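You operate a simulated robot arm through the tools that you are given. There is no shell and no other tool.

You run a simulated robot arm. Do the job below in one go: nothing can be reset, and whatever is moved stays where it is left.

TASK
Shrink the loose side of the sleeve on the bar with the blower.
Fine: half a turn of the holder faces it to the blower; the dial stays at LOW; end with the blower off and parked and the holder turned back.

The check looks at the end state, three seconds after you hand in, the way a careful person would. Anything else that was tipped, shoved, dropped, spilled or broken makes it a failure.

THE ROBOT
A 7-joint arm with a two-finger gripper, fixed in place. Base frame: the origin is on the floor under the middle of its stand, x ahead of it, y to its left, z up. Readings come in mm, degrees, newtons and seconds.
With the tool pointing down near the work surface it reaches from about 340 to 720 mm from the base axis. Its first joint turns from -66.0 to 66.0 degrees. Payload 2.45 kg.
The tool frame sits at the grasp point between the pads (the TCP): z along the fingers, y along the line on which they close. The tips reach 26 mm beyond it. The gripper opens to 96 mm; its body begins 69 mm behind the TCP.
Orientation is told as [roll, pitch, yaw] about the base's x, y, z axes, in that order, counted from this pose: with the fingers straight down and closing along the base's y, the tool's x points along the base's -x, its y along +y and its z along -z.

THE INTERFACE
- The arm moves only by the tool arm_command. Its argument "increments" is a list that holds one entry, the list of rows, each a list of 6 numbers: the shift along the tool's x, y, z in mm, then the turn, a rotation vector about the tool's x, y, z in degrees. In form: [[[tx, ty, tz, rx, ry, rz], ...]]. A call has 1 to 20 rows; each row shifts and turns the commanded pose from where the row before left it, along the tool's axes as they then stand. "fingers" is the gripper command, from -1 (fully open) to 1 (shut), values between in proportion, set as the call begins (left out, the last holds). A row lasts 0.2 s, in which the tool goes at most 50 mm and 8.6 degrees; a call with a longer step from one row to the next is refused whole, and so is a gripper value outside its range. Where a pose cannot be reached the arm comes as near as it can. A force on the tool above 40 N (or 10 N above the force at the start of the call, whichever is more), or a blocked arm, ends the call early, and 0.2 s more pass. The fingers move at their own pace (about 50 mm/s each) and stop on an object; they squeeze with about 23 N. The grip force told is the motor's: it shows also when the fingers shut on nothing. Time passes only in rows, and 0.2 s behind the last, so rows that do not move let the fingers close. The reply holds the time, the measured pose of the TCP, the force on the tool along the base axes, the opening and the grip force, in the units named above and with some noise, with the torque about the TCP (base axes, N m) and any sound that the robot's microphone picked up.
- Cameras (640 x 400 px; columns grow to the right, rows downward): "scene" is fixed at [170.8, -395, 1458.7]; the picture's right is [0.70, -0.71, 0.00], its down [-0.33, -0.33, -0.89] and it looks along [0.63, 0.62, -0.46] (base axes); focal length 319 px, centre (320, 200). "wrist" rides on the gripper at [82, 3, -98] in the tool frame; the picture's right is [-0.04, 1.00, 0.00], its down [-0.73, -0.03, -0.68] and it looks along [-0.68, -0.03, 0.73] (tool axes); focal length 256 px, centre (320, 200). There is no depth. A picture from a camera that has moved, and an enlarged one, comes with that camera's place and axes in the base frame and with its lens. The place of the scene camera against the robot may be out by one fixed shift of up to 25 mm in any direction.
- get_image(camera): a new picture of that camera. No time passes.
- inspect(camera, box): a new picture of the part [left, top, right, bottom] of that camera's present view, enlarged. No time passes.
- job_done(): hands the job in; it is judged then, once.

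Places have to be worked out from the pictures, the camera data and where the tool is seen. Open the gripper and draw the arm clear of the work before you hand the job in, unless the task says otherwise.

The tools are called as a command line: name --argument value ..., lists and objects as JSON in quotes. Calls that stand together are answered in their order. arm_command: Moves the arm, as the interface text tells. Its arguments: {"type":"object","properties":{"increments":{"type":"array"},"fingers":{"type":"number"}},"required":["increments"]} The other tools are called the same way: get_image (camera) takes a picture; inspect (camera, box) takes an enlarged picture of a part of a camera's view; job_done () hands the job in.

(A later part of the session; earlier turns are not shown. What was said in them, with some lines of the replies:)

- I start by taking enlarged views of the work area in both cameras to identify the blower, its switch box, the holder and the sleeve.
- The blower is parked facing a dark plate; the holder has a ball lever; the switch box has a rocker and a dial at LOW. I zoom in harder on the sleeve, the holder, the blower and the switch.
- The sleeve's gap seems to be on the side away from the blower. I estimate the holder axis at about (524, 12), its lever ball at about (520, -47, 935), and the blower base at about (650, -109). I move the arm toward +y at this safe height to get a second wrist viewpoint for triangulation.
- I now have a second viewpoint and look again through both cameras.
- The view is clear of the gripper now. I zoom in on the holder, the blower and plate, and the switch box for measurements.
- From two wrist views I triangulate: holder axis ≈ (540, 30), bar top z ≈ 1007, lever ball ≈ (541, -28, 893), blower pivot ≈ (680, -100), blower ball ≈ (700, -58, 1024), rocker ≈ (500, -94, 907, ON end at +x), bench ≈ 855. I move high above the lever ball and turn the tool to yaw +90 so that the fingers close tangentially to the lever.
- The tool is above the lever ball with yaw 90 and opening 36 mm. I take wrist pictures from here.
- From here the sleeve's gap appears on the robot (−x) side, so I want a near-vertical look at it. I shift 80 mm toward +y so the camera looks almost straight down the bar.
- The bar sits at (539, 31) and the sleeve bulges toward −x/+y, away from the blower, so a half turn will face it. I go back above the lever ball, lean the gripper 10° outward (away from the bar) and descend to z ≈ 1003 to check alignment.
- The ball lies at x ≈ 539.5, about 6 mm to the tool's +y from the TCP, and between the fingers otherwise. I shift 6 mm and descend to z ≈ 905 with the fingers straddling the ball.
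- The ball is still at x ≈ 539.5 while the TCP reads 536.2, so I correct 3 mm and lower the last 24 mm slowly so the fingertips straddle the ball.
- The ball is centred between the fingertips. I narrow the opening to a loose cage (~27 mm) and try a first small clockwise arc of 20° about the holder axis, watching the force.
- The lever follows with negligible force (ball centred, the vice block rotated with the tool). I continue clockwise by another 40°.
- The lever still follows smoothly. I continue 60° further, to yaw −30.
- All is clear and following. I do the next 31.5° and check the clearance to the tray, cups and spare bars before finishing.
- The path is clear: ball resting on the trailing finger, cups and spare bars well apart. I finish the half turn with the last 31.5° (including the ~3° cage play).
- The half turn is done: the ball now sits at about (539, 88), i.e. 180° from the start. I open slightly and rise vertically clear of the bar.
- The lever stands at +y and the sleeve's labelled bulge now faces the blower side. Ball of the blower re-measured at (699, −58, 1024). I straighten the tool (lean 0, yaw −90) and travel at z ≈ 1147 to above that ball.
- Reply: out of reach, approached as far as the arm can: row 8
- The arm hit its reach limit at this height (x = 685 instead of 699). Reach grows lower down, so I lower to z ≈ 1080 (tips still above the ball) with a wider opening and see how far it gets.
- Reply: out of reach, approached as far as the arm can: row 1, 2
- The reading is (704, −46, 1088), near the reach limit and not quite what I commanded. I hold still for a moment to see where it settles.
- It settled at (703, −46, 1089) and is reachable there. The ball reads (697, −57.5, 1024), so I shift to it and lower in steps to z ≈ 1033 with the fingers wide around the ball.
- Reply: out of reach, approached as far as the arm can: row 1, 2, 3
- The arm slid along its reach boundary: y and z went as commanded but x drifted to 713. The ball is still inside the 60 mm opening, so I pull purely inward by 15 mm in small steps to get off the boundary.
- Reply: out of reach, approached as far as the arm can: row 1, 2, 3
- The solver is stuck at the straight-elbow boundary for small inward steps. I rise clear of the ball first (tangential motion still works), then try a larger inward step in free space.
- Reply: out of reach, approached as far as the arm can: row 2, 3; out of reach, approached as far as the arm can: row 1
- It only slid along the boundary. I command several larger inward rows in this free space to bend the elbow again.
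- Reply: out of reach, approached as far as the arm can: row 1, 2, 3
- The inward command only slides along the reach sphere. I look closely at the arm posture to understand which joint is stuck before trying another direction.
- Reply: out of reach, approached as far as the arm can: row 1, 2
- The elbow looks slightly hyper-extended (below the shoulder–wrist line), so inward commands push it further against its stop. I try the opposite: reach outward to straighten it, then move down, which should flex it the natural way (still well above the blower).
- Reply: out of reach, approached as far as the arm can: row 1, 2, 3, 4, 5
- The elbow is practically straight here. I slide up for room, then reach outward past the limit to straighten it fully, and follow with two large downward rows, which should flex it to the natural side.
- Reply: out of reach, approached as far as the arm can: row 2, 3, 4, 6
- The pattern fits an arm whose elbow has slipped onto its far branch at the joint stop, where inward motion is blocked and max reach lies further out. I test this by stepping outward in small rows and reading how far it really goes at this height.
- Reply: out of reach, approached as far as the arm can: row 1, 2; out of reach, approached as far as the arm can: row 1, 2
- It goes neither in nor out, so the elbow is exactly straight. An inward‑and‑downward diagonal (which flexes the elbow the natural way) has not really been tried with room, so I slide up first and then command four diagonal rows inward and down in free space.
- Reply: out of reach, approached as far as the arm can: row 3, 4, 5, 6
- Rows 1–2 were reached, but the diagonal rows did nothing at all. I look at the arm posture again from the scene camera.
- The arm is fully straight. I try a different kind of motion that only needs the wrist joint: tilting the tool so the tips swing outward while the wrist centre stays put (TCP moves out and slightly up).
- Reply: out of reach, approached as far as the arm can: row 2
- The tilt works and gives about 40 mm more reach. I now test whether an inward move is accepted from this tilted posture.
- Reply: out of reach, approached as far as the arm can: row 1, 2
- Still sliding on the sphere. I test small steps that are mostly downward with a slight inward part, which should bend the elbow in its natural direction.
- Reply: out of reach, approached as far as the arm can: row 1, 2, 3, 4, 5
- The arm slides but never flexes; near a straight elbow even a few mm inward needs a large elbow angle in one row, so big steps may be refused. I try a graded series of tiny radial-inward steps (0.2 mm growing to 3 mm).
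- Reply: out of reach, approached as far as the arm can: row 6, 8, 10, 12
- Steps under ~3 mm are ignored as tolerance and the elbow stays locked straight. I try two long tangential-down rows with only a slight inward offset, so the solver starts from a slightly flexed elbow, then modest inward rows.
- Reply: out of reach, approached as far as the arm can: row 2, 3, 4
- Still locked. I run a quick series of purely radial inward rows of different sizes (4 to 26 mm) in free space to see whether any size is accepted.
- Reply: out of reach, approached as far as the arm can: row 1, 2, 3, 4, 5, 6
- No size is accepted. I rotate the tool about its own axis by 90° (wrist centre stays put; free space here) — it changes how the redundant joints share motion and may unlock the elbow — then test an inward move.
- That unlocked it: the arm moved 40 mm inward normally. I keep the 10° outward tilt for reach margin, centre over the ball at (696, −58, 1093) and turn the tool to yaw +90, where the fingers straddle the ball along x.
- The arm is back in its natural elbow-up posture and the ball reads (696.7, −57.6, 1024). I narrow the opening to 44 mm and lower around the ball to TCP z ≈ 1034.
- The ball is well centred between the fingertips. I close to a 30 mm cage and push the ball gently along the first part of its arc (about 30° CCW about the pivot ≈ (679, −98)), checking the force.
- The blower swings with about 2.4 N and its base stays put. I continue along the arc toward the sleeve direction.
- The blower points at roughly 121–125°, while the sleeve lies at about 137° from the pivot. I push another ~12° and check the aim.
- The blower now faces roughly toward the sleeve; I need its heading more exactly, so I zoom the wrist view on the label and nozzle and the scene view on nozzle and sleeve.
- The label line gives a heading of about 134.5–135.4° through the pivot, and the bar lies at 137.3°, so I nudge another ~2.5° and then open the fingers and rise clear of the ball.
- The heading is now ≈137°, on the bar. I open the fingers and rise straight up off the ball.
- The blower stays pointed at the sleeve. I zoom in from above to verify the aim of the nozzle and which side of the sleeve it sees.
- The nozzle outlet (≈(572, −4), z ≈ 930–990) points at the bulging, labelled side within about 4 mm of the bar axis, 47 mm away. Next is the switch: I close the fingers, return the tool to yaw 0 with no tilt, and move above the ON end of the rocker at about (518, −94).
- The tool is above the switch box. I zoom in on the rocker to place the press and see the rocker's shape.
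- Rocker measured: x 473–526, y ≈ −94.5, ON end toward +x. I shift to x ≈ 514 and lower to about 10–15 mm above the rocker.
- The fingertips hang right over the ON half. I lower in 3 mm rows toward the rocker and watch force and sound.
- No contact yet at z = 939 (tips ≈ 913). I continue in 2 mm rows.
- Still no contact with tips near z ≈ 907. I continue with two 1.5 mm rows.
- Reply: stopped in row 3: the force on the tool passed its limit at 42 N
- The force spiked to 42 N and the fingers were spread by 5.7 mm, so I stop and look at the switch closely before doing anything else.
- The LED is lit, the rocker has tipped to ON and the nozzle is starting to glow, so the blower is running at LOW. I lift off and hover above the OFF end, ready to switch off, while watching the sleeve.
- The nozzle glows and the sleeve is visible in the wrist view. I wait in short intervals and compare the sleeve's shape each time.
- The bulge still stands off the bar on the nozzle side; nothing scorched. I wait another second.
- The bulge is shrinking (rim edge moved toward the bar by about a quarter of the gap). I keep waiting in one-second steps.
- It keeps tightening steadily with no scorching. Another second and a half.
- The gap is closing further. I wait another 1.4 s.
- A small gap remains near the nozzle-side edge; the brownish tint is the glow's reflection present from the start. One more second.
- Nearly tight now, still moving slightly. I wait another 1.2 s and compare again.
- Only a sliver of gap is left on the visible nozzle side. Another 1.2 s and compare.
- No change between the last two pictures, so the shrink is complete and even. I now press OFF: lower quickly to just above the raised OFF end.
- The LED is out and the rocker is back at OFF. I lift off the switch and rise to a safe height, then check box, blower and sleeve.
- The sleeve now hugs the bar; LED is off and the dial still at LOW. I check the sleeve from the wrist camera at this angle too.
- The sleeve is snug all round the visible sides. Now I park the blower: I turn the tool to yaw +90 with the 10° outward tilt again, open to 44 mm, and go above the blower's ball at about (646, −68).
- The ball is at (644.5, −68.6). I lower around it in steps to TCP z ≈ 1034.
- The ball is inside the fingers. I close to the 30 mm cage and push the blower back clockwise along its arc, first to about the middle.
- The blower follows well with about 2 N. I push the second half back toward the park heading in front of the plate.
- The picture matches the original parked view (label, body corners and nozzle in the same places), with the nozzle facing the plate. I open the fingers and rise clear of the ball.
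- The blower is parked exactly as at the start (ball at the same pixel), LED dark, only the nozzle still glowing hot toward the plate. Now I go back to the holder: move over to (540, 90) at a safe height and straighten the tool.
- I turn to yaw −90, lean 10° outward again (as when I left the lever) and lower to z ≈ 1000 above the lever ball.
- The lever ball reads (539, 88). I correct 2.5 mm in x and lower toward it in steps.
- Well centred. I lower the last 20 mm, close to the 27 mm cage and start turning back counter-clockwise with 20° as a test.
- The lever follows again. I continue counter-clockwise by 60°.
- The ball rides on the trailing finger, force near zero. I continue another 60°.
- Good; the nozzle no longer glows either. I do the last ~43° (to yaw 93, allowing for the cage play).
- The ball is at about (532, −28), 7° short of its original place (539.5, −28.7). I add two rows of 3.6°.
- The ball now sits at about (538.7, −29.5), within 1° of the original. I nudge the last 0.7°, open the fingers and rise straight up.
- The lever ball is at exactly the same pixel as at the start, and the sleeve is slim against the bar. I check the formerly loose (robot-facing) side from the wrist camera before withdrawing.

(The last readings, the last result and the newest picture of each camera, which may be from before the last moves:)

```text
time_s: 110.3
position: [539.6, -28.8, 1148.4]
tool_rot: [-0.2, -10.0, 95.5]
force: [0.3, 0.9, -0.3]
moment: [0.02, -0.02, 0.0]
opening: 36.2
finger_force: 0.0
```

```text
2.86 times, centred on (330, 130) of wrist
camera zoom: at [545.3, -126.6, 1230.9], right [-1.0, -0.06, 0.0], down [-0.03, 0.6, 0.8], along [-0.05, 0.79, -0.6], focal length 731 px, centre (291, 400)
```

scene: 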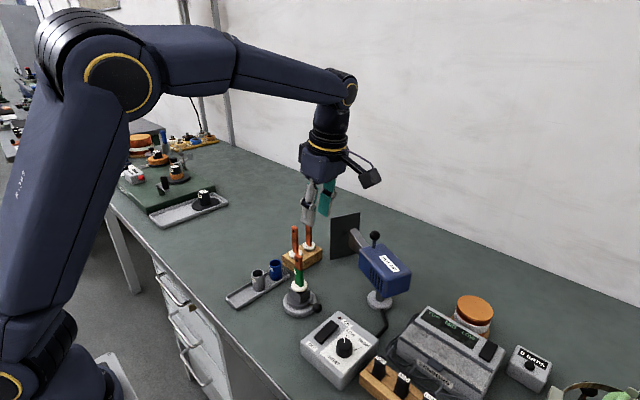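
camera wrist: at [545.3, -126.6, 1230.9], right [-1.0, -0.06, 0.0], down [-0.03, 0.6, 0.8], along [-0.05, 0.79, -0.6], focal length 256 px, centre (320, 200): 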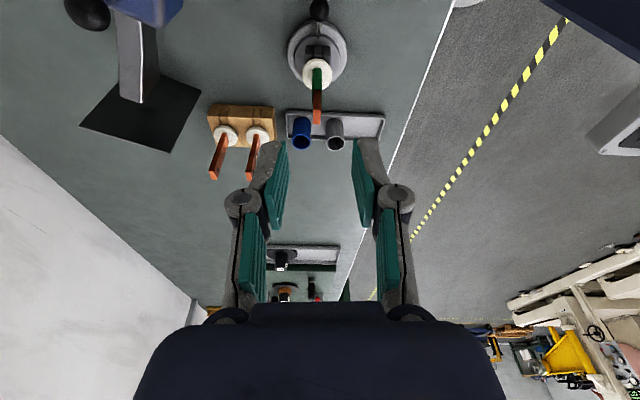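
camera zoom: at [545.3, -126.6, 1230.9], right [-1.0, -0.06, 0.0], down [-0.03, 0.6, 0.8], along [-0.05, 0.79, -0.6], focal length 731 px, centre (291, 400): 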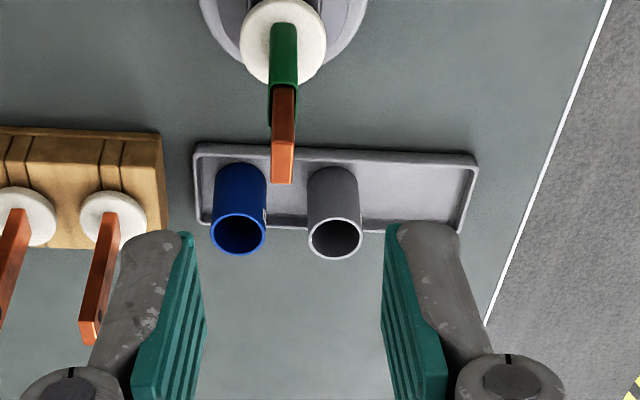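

The sleeve lies tight from this side too. I withdraw: straighten the tool, turn back to yaw 0, move back toward the robot and up, and open the gripper.

arm_command --increments '[[[0, 0, -40, 0, 0, 0], [0, 0, 0, 0, 5, 0], [0, 0, 0, 0, 5, 0], [0, 0, 0, 0, 0, 8.5], [0, 0, 0, 0, 0, 8.5], [0, 0, 0, 0, 0, 8.5], [0, 0, 0, 0, 0, 8.5], [0, 0, 0, 0, 0, 8.5], [0, 0, 0, 0, 0, 8.5], [0, 0, 0, 0, 0, 8.5], [0, 0, 0, 0, 0, 8.5], [0, 0, 0, 0, 0, 8.5], [0, 0, 0, 0, 0, 8.5], [0, 0, 0, 0, 0, 8.5], [0, 0, 0, 0, 0, 2], [40, 0, -25, 0, 0, 0], [40, 0, -25, 0, 0, 0], [40, 0, -25, 0, 0, 0], [0, 0, 0, 0, 0, 0]]]' --fingers -1.0

get_image --camera "wrist"

get_image --camera "scene"

```text
time_s: 114.3
position: [419.8, -36.4, 1260.8]
tool_rot: [0.0, -0.1, -0.1]
force: [-1.2, -0.5, -0.6]
moment: [0.0, 0.02, -0.01]
opening: 96.1
finger_force: 0.0
```

```text
taken
camera wrist: at [336.5, -32.9, 1358.5], right [0.04, 1.0, 0.0], down [0.73, -0.03, 0.68], along [0.68, -0.03, -0.73], focal length 256 px, centre (320, 200)
```

wrist: 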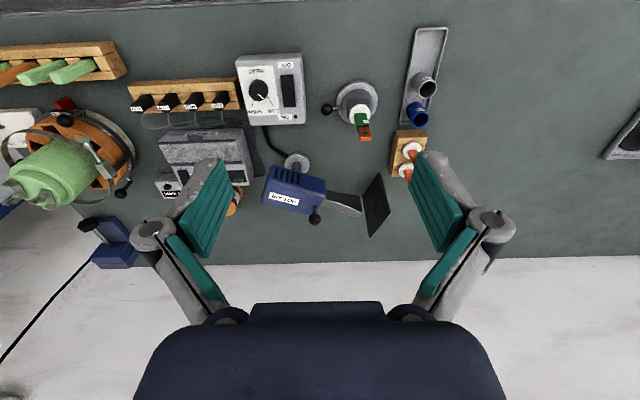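

```text
taken
```

scene: 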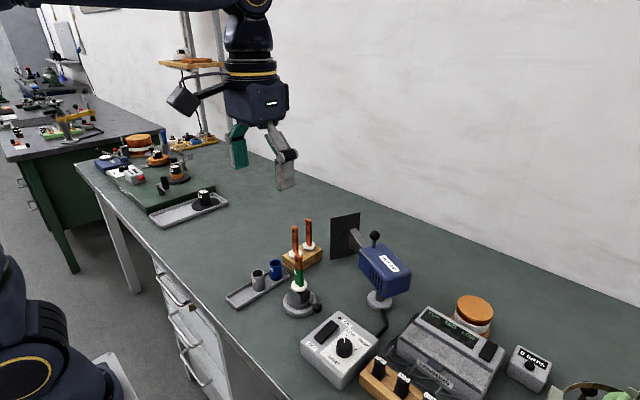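

The arm is clear with the gripper open. As a final check I zoom in on the sleeve, the switch box and the blower.

inspect --camera "wrist" --box '[325, 75, 395, 150]'

inspect --camera "scene" --box '[290, 290, 400, 400]'

inspect --camera "wrist" --box '[220, 40, 400, 250]'

inspect --camera "scene" --box '[325, 205, 420, 320]'

```text
5.33 times, centred on (360, 112) of wrist
camera zoom: at [336.5, -32.9, 1358.5], right [0.04, 1.0, 0.0], down [0.73, -0.03, 0.68], along [0.68, -0.03, -0.73], focal length 1365 px, centre (107, 667)
```

zoom: 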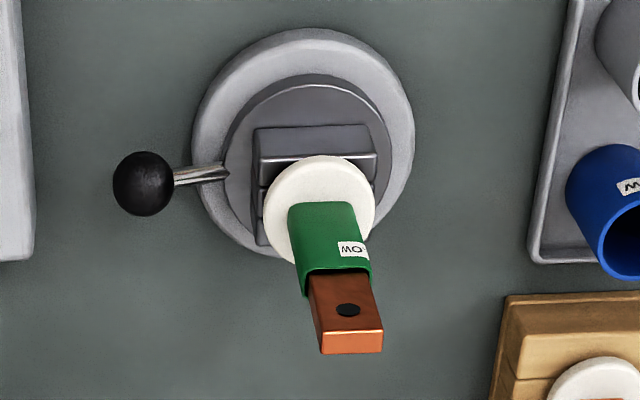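

```text
3.64 times, centred on (345, 345) of scene
camera zoom: at [170.7, -395.0, 1458.7], right [0.7, -0.71, 0.0], down [-0.33, -0.33, -0.89], along [0.63, 0.62, -0.46], focal length 1160 px, centre (229, -327)
```

zoom: 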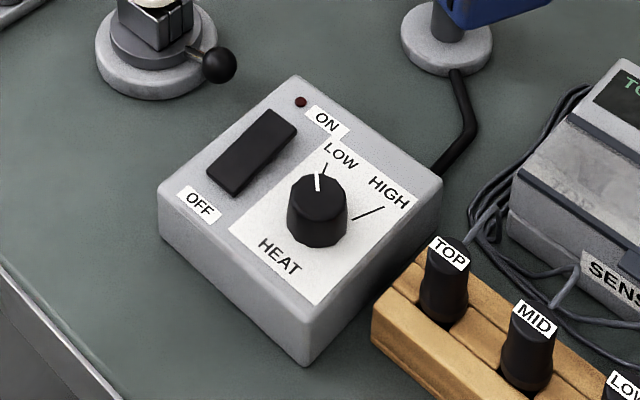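

```text
1.90 times, centred on (310, 145) of wrist
camera zoom: at [336.5, -32.9, 1358.5], right [0.04, 1.0, 0.0], down [0.73, -0.03, 0.68], along [0.68, -0.03, -0.73], focal length 488 px, centre (339, 305)
```

zoom: 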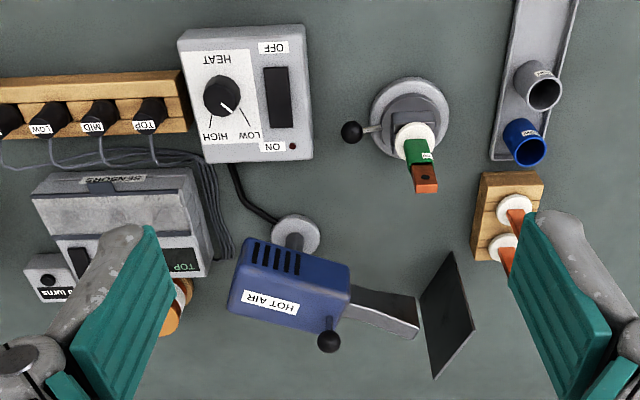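

```text
3.48 times, centred on (372, 262) of scene
camera zoom: at [170.7, -395.0, 1458.7], right [0.7, -0.71, 0.0], down [-0.33, -0.33, -0.89], along [0.63, 0.62, -0.46], focal length 1109 px, centre (137, -17)
```

zoom: 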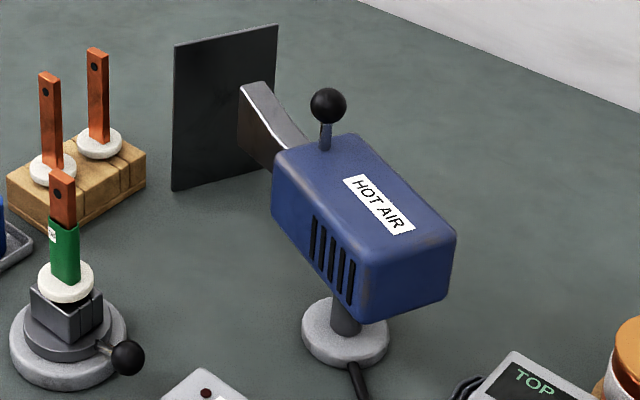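

Everything looks right: sleeve snug, lever back, blower cold and parked, LED out, dial at LOW. One last comparison of the switch box area against the very first picture, since I pressed it firmly.

inspect --camera "scene" --box '[290, 270, 570, 400]'

```text
2.29 times, centred on (430, 335) of scene
camera zoom: at [170.7, -395.0, 1458.7], right [0.7, -0.71, 0.0], down [-0.33, -0.33, -0.89], along [0.63, 0.62, -0.46], focal length 729 px, centre (69, -109)
```

zoom: 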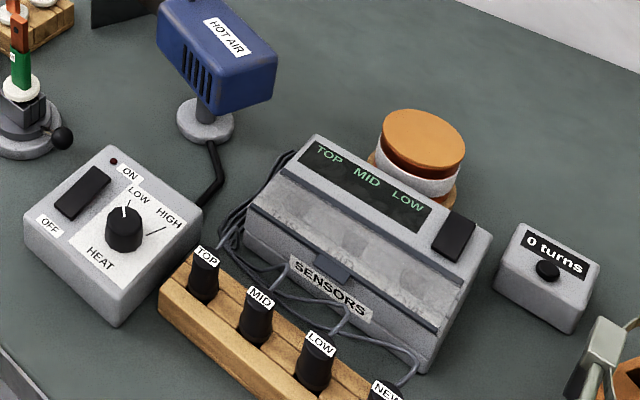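

The switch box and its neighbours are exactly where they were in the first picture, the blower is off and parked, the holder is turned back, and the arm is clear with the gripper open. I hand the job in.

job_done

```text
The job is handed in.
```

The loose side of the sleeve is shrunk: it now sits snug on the bar, with no scorching visible. I have handed the job in.

- **Blower:** it is off, with the rocker at OFF and the LED dark. It is parked facing the plate exactly as at the start, and the nozzle has stopped glowing. It ran for about 10 seconds, and I switched it off once the sleeve stopped changing.
- **Dial:** it was never touched and is still at LOW.
- **Holder:** it was turned half a turn for the heating and then back. The lever ball is at the same spot in the picture as at the start.
- **Everything else:** the tray and cups, spare bars, switch box and meter look as they did in the first pictures. The arm is clear with the gripper open.

- **Switch press:** pressing ON briefly reached 42 N, just over the limit, so the arm stopped itself. The switch worked normally afterwards and the box had not moved.
- **Arm stuck:** the arm also stuck at full stretch above the blower for a while. It touched nothing and came free when I turned the wrist.
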